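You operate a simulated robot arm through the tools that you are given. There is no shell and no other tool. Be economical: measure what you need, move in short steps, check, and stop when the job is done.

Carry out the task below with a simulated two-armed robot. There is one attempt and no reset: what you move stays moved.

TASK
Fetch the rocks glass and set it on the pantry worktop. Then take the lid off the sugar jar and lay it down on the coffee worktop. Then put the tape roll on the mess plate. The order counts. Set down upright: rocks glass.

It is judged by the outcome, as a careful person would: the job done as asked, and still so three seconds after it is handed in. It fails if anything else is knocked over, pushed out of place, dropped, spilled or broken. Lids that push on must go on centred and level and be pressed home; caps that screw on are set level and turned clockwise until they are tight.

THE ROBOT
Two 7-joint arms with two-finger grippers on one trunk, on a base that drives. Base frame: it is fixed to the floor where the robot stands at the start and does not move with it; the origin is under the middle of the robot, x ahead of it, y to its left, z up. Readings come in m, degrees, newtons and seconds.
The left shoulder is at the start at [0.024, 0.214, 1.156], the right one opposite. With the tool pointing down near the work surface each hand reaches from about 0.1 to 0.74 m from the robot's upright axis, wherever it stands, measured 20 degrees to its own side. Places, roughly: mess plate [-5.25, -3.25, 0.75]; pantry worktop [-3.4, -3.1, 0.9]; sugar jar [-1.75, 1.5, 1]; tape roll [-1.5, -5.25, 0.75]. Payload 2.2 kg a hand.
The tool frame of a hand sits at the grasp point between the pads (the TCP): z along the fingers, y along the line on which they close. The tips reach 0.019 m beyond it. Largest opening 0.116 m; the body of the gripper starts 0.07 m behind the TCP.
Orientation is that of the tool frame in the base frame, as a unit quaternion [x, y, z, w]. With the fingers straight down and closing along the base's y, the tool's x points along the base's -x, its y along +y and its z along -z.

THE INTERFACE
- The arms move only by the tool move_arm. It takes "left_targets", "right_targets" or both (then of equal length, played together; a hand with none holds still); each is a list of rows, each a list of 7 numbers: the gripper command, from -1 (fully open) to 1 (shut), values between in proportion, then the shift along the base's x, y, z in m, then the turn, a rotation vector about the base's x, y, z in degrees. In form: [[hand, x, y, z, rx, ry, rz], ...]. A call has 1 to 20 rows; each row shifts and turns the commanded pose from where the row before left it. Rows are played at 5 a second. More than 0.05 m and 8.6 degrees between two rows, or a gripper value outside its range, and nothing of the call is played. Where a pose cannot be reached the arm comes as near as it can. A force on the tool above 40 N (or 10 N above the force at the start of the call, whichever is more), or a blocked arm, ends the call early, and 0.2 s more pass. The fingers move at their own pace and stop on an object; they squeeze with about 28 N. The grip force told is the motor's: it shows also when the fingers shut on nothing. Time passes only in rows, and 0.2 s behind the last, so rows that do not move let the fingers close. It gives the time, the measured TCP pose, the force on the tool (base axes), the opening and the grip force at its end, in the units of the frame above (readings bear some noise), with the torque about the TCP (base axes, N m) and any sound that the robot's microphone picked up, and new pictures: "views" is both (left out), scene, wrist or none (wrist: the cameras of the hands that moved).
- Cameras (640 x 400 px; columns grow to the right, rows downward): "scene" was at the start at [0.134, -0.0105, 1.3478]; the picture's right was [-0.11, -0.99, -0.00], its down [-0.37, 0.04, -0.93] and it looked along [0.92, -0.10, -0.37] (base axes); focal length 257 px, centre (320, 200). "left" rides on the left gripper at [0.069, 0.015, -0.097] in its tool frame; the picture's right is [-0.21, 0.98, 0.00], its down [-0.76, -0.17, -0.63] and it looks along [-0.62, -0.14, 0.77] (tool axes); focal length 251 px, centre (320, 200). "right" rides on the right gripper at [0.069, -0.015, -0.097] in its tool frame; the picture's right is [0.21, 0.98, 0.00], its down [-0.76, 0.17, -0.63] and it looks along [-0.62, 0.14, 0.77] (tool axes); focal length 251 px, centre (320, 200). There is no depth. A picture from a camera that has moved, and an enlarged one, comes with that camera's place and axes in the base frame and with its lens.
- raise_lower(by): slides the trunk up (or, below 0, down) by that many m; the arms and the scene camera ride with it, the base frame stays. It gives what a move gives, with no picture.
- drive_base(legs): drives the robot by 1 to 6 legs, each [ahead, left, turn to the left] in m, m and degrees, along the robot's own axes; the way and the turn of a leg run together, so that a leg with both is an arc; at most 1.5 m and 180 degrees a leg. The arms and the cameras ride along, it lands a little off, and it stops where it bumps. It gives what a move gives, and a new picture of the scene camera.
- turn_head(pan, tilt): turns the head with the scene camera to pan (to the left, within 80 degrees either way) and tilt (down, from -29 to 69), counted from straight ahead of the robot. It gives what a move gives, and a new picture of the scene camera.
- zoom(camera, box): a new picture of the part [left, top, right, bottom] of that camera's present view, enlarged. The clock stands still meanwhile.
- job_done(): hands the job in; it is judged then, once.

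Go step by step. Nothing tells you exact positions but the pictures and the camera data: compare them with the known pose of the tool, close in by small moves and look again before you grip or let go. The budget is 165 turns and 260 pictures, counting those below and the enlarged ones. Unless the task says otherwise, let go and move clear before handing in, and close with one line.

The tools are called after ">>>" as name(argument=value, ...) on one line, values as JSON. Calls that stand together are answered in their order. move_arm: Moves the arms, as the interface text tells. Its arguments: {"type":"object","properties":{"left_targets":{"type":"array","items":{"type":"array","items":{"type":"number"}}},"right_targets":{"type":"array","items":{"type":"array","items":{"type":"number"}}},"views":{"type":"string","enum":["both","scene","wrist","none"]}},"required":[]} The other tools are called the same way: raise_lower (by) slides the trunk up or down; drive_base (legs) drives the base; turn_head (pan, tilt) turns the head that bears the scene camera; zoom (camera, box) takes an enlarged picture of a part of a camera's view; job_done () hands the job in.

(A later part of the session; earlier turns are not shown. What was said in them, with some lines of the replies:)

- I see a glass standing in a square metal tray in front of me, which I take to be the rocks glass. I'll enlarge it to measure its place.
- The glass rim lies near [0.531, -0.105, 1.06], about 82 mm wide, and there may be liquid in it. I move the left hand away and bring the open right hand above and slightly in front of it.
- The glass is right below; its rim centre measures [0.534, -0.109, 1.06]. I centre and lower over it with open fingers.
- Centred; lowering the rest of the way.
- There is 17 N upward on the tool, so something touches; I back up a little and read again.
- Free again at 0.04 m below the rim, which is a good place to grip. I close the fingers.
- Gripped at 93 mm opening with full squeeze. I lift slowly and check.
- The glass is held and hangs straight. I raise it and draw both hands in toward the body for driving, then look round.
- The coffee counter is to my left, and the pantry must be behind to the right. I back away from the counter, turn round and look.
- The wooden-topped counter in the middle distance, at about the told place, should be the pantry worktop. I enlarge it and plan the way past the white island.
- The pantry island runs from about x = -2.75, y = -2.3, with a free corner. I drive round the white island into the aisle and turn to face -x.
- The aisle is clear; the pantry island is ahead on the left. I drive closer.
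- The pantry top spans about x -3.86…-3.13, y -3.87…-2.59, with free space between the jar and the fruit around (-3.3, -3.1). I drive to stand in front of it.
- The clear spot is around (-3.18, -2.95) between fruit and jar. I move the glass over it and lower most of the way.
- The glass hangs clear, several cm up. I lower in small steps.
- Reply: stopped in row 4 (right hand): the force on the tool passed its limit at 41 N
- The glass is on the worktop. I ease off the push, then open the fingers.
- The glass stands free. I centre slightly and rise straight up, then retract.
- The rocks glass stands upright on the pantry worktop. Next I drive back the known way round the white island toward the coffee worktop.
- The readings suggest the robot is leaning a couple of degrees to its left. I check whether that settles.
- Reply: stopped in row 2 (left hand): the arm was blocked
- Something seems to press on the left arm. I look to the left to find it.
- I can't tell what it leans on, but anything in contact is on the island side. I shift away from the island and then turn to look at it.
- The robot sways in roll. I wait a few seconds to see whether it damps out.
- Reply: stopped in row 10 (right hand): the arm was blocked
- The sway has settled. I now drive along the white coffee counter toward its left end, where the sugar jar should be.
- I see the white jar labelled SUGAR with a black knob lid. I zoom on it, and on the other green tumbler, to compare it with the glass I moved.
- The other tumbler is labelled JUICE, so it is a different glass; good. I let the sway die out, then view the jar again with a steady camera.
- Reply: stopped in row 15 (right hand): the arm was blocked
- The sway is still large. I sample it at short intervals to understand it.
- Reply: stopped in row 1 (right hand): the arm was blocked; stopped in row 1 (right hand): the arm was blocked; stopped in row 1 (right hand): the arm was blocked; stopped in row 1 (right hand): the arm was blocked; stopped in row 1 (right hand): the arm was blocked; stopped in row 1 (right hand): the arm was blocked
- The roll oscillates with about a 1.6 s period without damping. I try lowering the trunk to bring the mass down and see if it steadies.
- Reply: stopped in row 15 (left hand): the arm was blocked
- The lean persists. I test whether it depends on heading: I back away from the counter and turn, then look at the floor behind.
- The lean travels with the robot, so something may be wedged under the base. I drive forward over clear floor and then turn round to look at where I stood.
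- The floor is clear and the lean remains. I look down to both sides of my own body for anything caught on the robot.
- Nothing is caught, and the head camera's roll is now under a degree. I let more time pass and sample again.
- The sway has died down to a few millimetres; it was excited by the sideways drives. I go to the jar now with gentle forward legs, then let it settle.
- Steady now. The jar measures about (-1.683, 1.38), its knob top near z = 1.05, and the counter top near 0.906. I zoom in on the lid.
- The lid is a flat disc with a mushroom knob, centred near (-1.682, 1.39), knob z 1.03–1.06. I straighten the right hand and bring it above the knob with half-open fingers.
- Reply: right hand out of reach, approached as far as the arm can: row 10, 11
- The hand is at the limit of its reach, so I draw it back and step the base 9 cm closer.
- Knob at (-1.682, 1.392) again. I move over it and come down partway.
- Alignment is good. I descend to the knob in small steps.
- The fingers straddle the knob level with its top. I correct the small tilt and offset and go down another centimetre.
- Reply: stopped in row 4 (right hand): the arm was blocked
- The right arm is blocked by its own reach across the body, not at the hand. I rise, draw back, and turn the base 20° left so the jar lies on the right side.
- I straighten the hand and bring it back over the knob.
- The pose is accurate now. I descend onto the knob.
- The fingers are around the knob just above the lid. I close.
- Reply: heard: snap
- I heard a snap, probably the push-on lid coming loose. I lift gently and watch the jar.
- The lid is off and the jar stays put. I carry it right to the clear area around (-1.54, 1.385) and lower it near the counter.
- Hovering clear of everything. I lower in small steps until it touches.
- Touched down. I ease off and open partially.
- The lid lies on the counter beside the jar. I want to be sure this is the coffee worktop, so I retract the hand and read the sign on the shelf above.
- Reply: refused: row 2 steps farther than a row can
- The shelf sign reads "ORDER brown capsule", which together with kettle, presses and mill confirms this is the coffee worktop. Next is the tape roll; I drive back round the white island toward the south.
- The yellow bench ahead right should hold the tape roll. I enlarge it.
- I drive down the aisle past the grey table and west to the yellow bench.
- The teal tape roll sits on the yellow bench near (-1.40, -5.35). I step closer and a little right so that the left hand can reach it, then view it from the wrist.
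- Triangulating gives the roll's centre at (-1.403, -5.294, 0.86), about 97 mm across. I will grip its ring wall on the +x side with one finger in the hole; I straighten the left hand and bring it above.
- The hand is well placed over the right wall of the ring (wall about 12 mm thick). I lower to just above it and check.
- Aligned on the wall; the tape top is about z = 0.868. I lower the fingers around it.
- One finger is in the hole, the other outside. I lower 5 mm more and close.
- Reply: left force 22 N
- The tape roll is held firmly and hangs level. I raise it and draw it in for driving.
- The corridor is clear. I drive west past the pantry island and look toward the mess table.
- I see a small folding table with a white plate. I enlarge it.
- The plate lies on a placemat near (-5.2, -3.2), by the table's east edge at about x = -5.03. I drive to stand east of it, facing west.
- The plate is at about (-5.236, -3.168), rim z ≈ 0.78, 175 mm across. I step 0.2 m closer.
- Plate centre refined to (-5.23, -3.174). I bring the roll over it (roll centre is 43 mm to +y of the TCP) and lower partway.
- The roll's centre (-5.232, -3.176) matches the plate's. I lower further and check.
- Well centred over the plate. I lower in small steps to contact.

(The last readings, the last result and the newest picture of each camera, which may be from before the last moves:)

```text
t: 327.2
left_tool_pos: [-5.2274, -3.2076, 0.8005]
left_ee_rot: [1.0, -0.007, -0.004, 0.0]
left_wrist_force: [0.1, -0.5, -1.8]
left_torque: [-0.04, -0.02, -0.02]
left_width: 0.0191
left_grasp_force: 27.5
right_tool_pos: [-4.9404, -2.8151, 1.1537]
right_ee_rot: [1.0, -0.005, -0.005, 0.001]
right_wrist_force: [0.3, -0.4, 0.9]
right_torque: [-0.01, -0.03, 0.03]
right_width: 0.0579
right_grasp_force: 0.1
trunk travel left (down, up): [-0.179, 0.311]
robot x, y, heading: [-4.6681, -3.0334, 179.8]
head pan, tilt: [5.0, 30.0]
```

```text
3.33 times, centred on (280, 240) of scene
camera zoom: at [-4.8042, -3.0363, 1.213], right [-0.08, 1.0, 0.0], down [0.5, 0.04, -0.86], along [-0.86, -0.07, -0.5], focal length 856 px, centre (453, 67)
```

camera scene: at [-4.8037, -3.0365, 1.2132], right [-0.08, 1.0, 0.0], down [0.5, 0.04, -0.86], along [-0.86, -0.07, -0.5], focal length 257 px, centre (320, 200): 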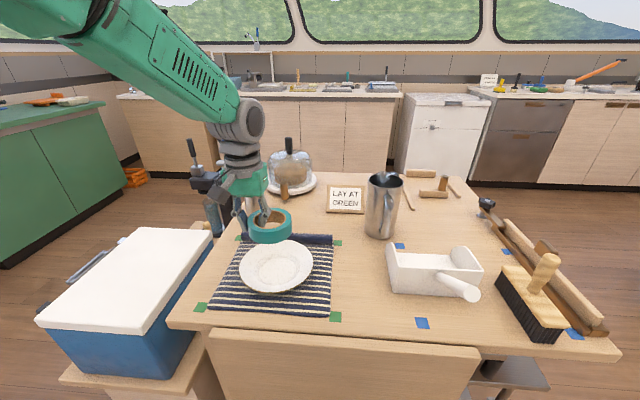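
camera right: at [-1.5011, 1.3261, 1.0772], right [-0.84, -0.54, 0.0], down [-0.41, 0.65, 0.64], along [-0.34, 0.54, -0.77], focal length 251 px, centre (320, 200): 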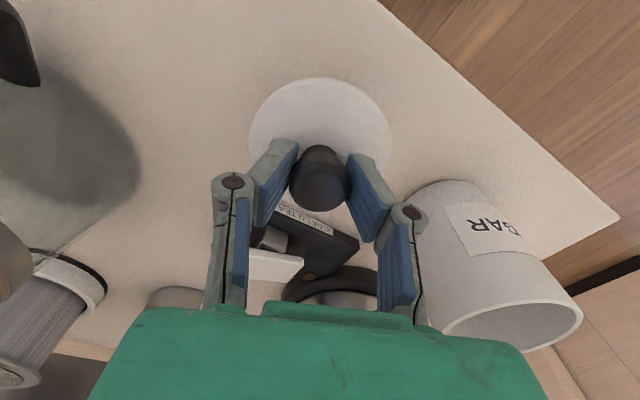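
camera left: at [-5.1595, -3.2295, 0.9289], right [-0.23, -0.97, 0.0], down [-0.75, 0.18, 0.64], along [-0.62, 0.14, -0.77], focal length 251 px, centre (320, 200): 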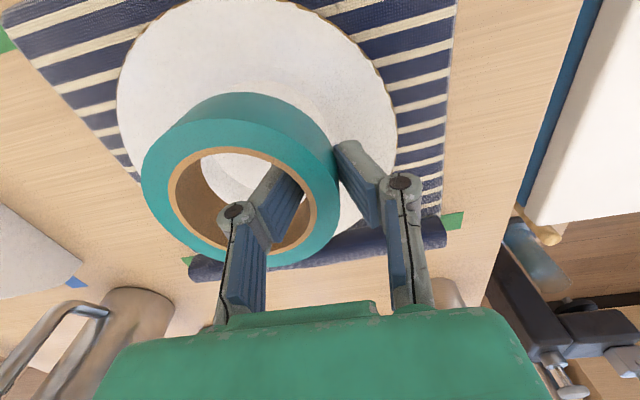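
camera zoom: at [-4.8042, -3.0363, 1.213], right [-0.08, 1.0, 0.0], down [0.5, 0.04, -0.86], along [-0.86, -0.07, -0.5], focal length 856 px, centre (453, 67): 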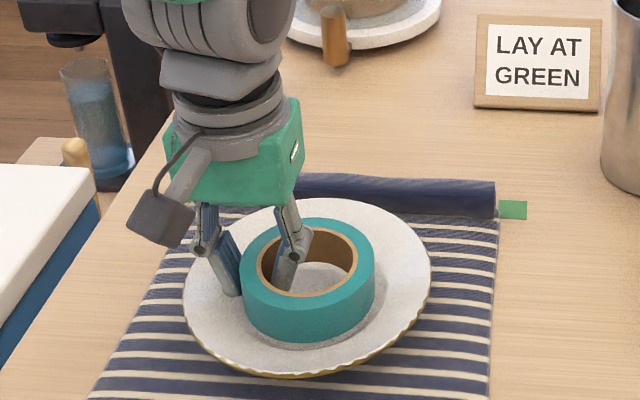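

Almost down and well centred. I continue with 3 mm steps.

>>> move_arm(left_targets=[[1, 0, 0, -0.003, 0, 0, 0], [1, 0, 0, 0, 0, 0, 0]], views="none")

>>> move_arm(left_targets=[[1, 0, 0, -0.003, 0, 0, 0], [1, 0, 0, 0, 0, 0, 0]], views="none")

>>> zoom(camera="scene", box=[200, 180, 360, 300])

```text
t: 327.8
left_tool_pos: [-5.2287, -3.2074, 0.7967]
left_ee_rot: [1.0, -0.007, -0.004, 0.001]
left_wrist_force: [0.2, 0.1, -0.4]
left_torque: [-0.04, -0.01, 0.02]
left_width: 0.0189
left_grasp_force: 27.7
right_tool_pos: [-4.9396, -2.816, 1.1547]
right_ee_rot: [1.0, -0.005, -0.004, 0.002]
right_wrist_force: [1.3, 0.8, -0.5]
right_torque: [-0.01, 0.0, 0.03]
right_width: 0.0579
right_grasp_force: 0.0
trunk travel left (down, up): [-0.179, 0.311]
robot x, y, heading: [-4.6706, -3.0288, 180.0]
head pan, tilt: [5.0, 30.0]
```

```text
t: 328.4
left_tool_pos: [-5.2275, -3.2073, 0.7941]
left_ee_rot: [1.0, -0.007, -0.004, 0.001]
left_wrist_force: [-0.2, 0.7, 0.9]
left_torque: [-0.08, -0.01, 0.05]
left_width: 0.0189
left_grasp_force: 27.9
right_tool_pos: [-4.9398, -2.8148, 1.1544]
right_ee_rot: [1.0, -0.006, -0.005, 0.002]
right_wrist_force: [0.2, -0.1, 0.3]
right_torque: [-0.04, 0.0, -0.01]
right_width: 0.0581
right_grasp_force: 0.1
trunk travel left (down, up): [-0.179, 0.311]
robot x, y, heading: [-4.6717, -3.0325, 179.6]
head pan, tilt: [5.0, 30.0]
```

```text
3.33 times, centred on (280, 240) of scene
camera zoom: at [-4.8041, -3.0361, 1.2131], right [-0.08, 1.0, 0.0], down [0.5, 0.04, -0.86], along [-0.86, -0.07, -0.5], focal length 856 px, centre (453, 67)
```

zoom: 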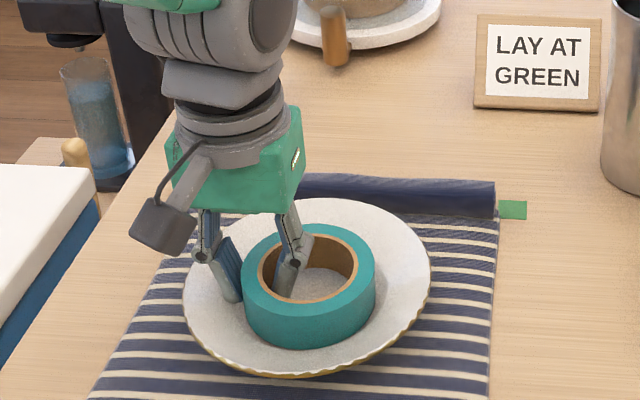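

>>> move_arm(left_targets=[[1, 0, 0, -0.002, 0, 0, 0], [1, 0, 0, 0, 0, 0, 0]], views="none")

```text
t: 329.0
left_tool_pos: [-5.2283, -3.2081, 0.7929]
left_ee_rot: [1.0, -0.007, -0.004, 0.001]
left_wrist_force: [-1.5, 0.6, 8.5]
left_torque: [-0.11, -0.14, 0.04]
left_width: 0.0188
left_grasp_force: 28.0
right_tool_pos: [-4.9394, -2.8154, 1.1535]
right_ee_rot: [1.0, -0.006, -0.004, 0.003]
right_wrist_force: [0.2, -0.5, 0.0]
right_torque: [0.0, 0.03, 0.01]
right_width: 0.0579
right_grasp_force: 0.1
trunk travel left (down, up): [-0.179, 0.311]
robot x, y, heading: [-4.6695, -3.0288, 179.5]
head pan, tilt: [5.0, 30.0]
```

Contact is firm. I open slightly and lift straight out.

>>> move_arm(left_targets=[[0.7, 0, 0, 0.002, 0, 0, 0], [0.45, 0, 0, 0, 0, 0, 0], [0.45, 0, 0, 0, 0, 0, 0], [0.4, 0, 0, 0.01, 0, 0, 0], [0.4, 0, 0, 0.02, 0, 0, 0], [0.4, 0, 0, 0.03, 0, 0, 0], [0.4, 0, 0, 0, 0, 0, 0]], views="wrist")

>>> zoom(camera="scene", box=[200, 180, 360, 300])

```text
t: 330.6
left_tool_pos: [-5.2285, -3.2076, 0.8525]
left_ee_rot: [1.0, -0.007, -0.002, 0.001]
left_wrist_force: [0.1, -0.1, -0.7]
left_torque: [-0.02, -0.03, -0.02]
left_width: 0.035
left_grasp_force: 0.1
right_tool_pos: [-4.9394, -2.8162, 1.1525]
right_ee_rot: [1.0, -0.006, -0.003, 0.003]
right_wrist_force: [-1.2, -0.6, 0.9]
right_torque: [-0.01, 0.0, 0.03]
right_width: 0.0579
right_grasp_force: 0.0
trunk travel left (down, up): [-0.179, 0.311]
robot x, y, heading: [-4.6712, -3.0287, 179.6]
head pan, tilt: [5.0, 30.0]
camera left: at [-5.1584, -3.225, 0.95], right [-0.23, -0.97, 0.0], down [-0.75, 0.18, 0.64], along [-0.62, 0.14, -0.77], focal length 251 px, centre (320, 200)
```

left: 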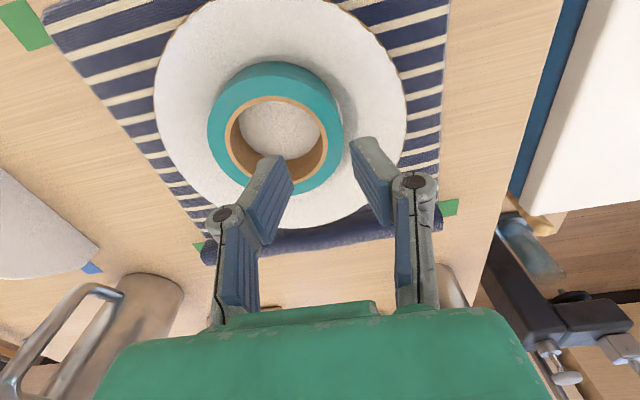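

```text
3.33 times, centred on (280, 240) of scene
camera zoom: at [-4.8046, -3.0362, 1.213], right [-0.08, 1.0, 0.0], down [0.5, 0.04, -0.86], along [-0.86, -0.07, -0.5], focal length 856 px, centre (453, 67)
```

zoom: 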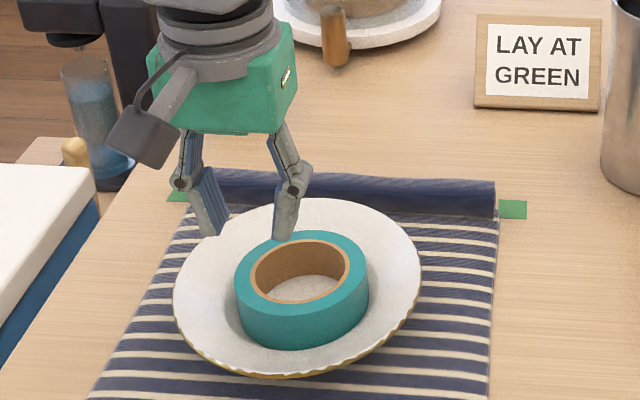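

The roll rests in the middle of the plate. I lift clear and retract the hand.

>>> move_arm(left_targets=[[0.4, 0, 0, 0.04, 0, 0, 0], [0.4, 0, 0, 0.045, 0, 0, 0], [0.4, 0, 0, 0.045, 0, 0, 0], [0.4, 0, 0, 0.045, 0, 0, 0], [0.4, 0, 0, 0.045, 0, 0, 0], [0.4, 0.045, 0, 0, 0, 0, 0], [0.4, 0.045, 0, 0, 0, 0, 0], [0.4, 0.045, 0, 0, 0, 0, 0], [0.4, 0.045, 0, 0, 0, 0, 0], [0.4, 0, 0, 0, 0, 0, 0]], views="scene")

```text
t: 332.8
left_tool_pos: [-5.0488, -3.213, 1.0723]
left_ee_rot: [1.0, -0.007, -0.004, -0.001]
left_wrist_force: [0.2, -0.8, 0.1]
left_torque: [0.04, 0.0, -0.01]
left_width: 0.0347
left_grasp_force: 0.1
right_tool_pos: [-4.9417, -2.8197, 1.1545]
right_ee_rot: [1.0, -0.005, -0.004, 0.0]
right_wrist_force: [-0.8, -0.1, -0.1]
right_torque: [0.02, 0.01, -0.01]
right_width: 0.0577
right_grasp_force: 0.0
trunk travel left (down, up): [-0.179, 0.311]
robot x, y, heading: [-4.6703, -3.031, 179.7]
head pan, tilt: [5.0, 30.0]
camera scene: at [-4.8033, -3.0413, 1.2131], right [-0.08, 1.0, 0.0], down [0.5, 0.04, -0.86], along [-0.86, -0.07, -0.5], focal length 257 px, centre (320, 200)
```

scene: 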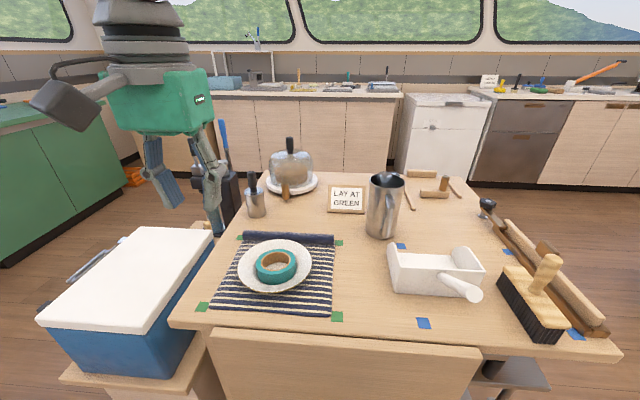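

The tape roll lies on the mess plate and both hands are clear of everything, so I hand the job in.

>>> job_done()

```text
The job is handed in.
```

I did all three steps in order and handed the job in. The rocks glass stands upright on the pantry worktop, the sugar jar's lid lies on the coffee worktop beside the jar, and the tape roll is on the mess plate. The plate slid about 6 mm on its mat as I set the roll down. I took the counter where the sugar jar stands to be the coffee worktop, from the coffee makers on it and the capsule-order sign above it.
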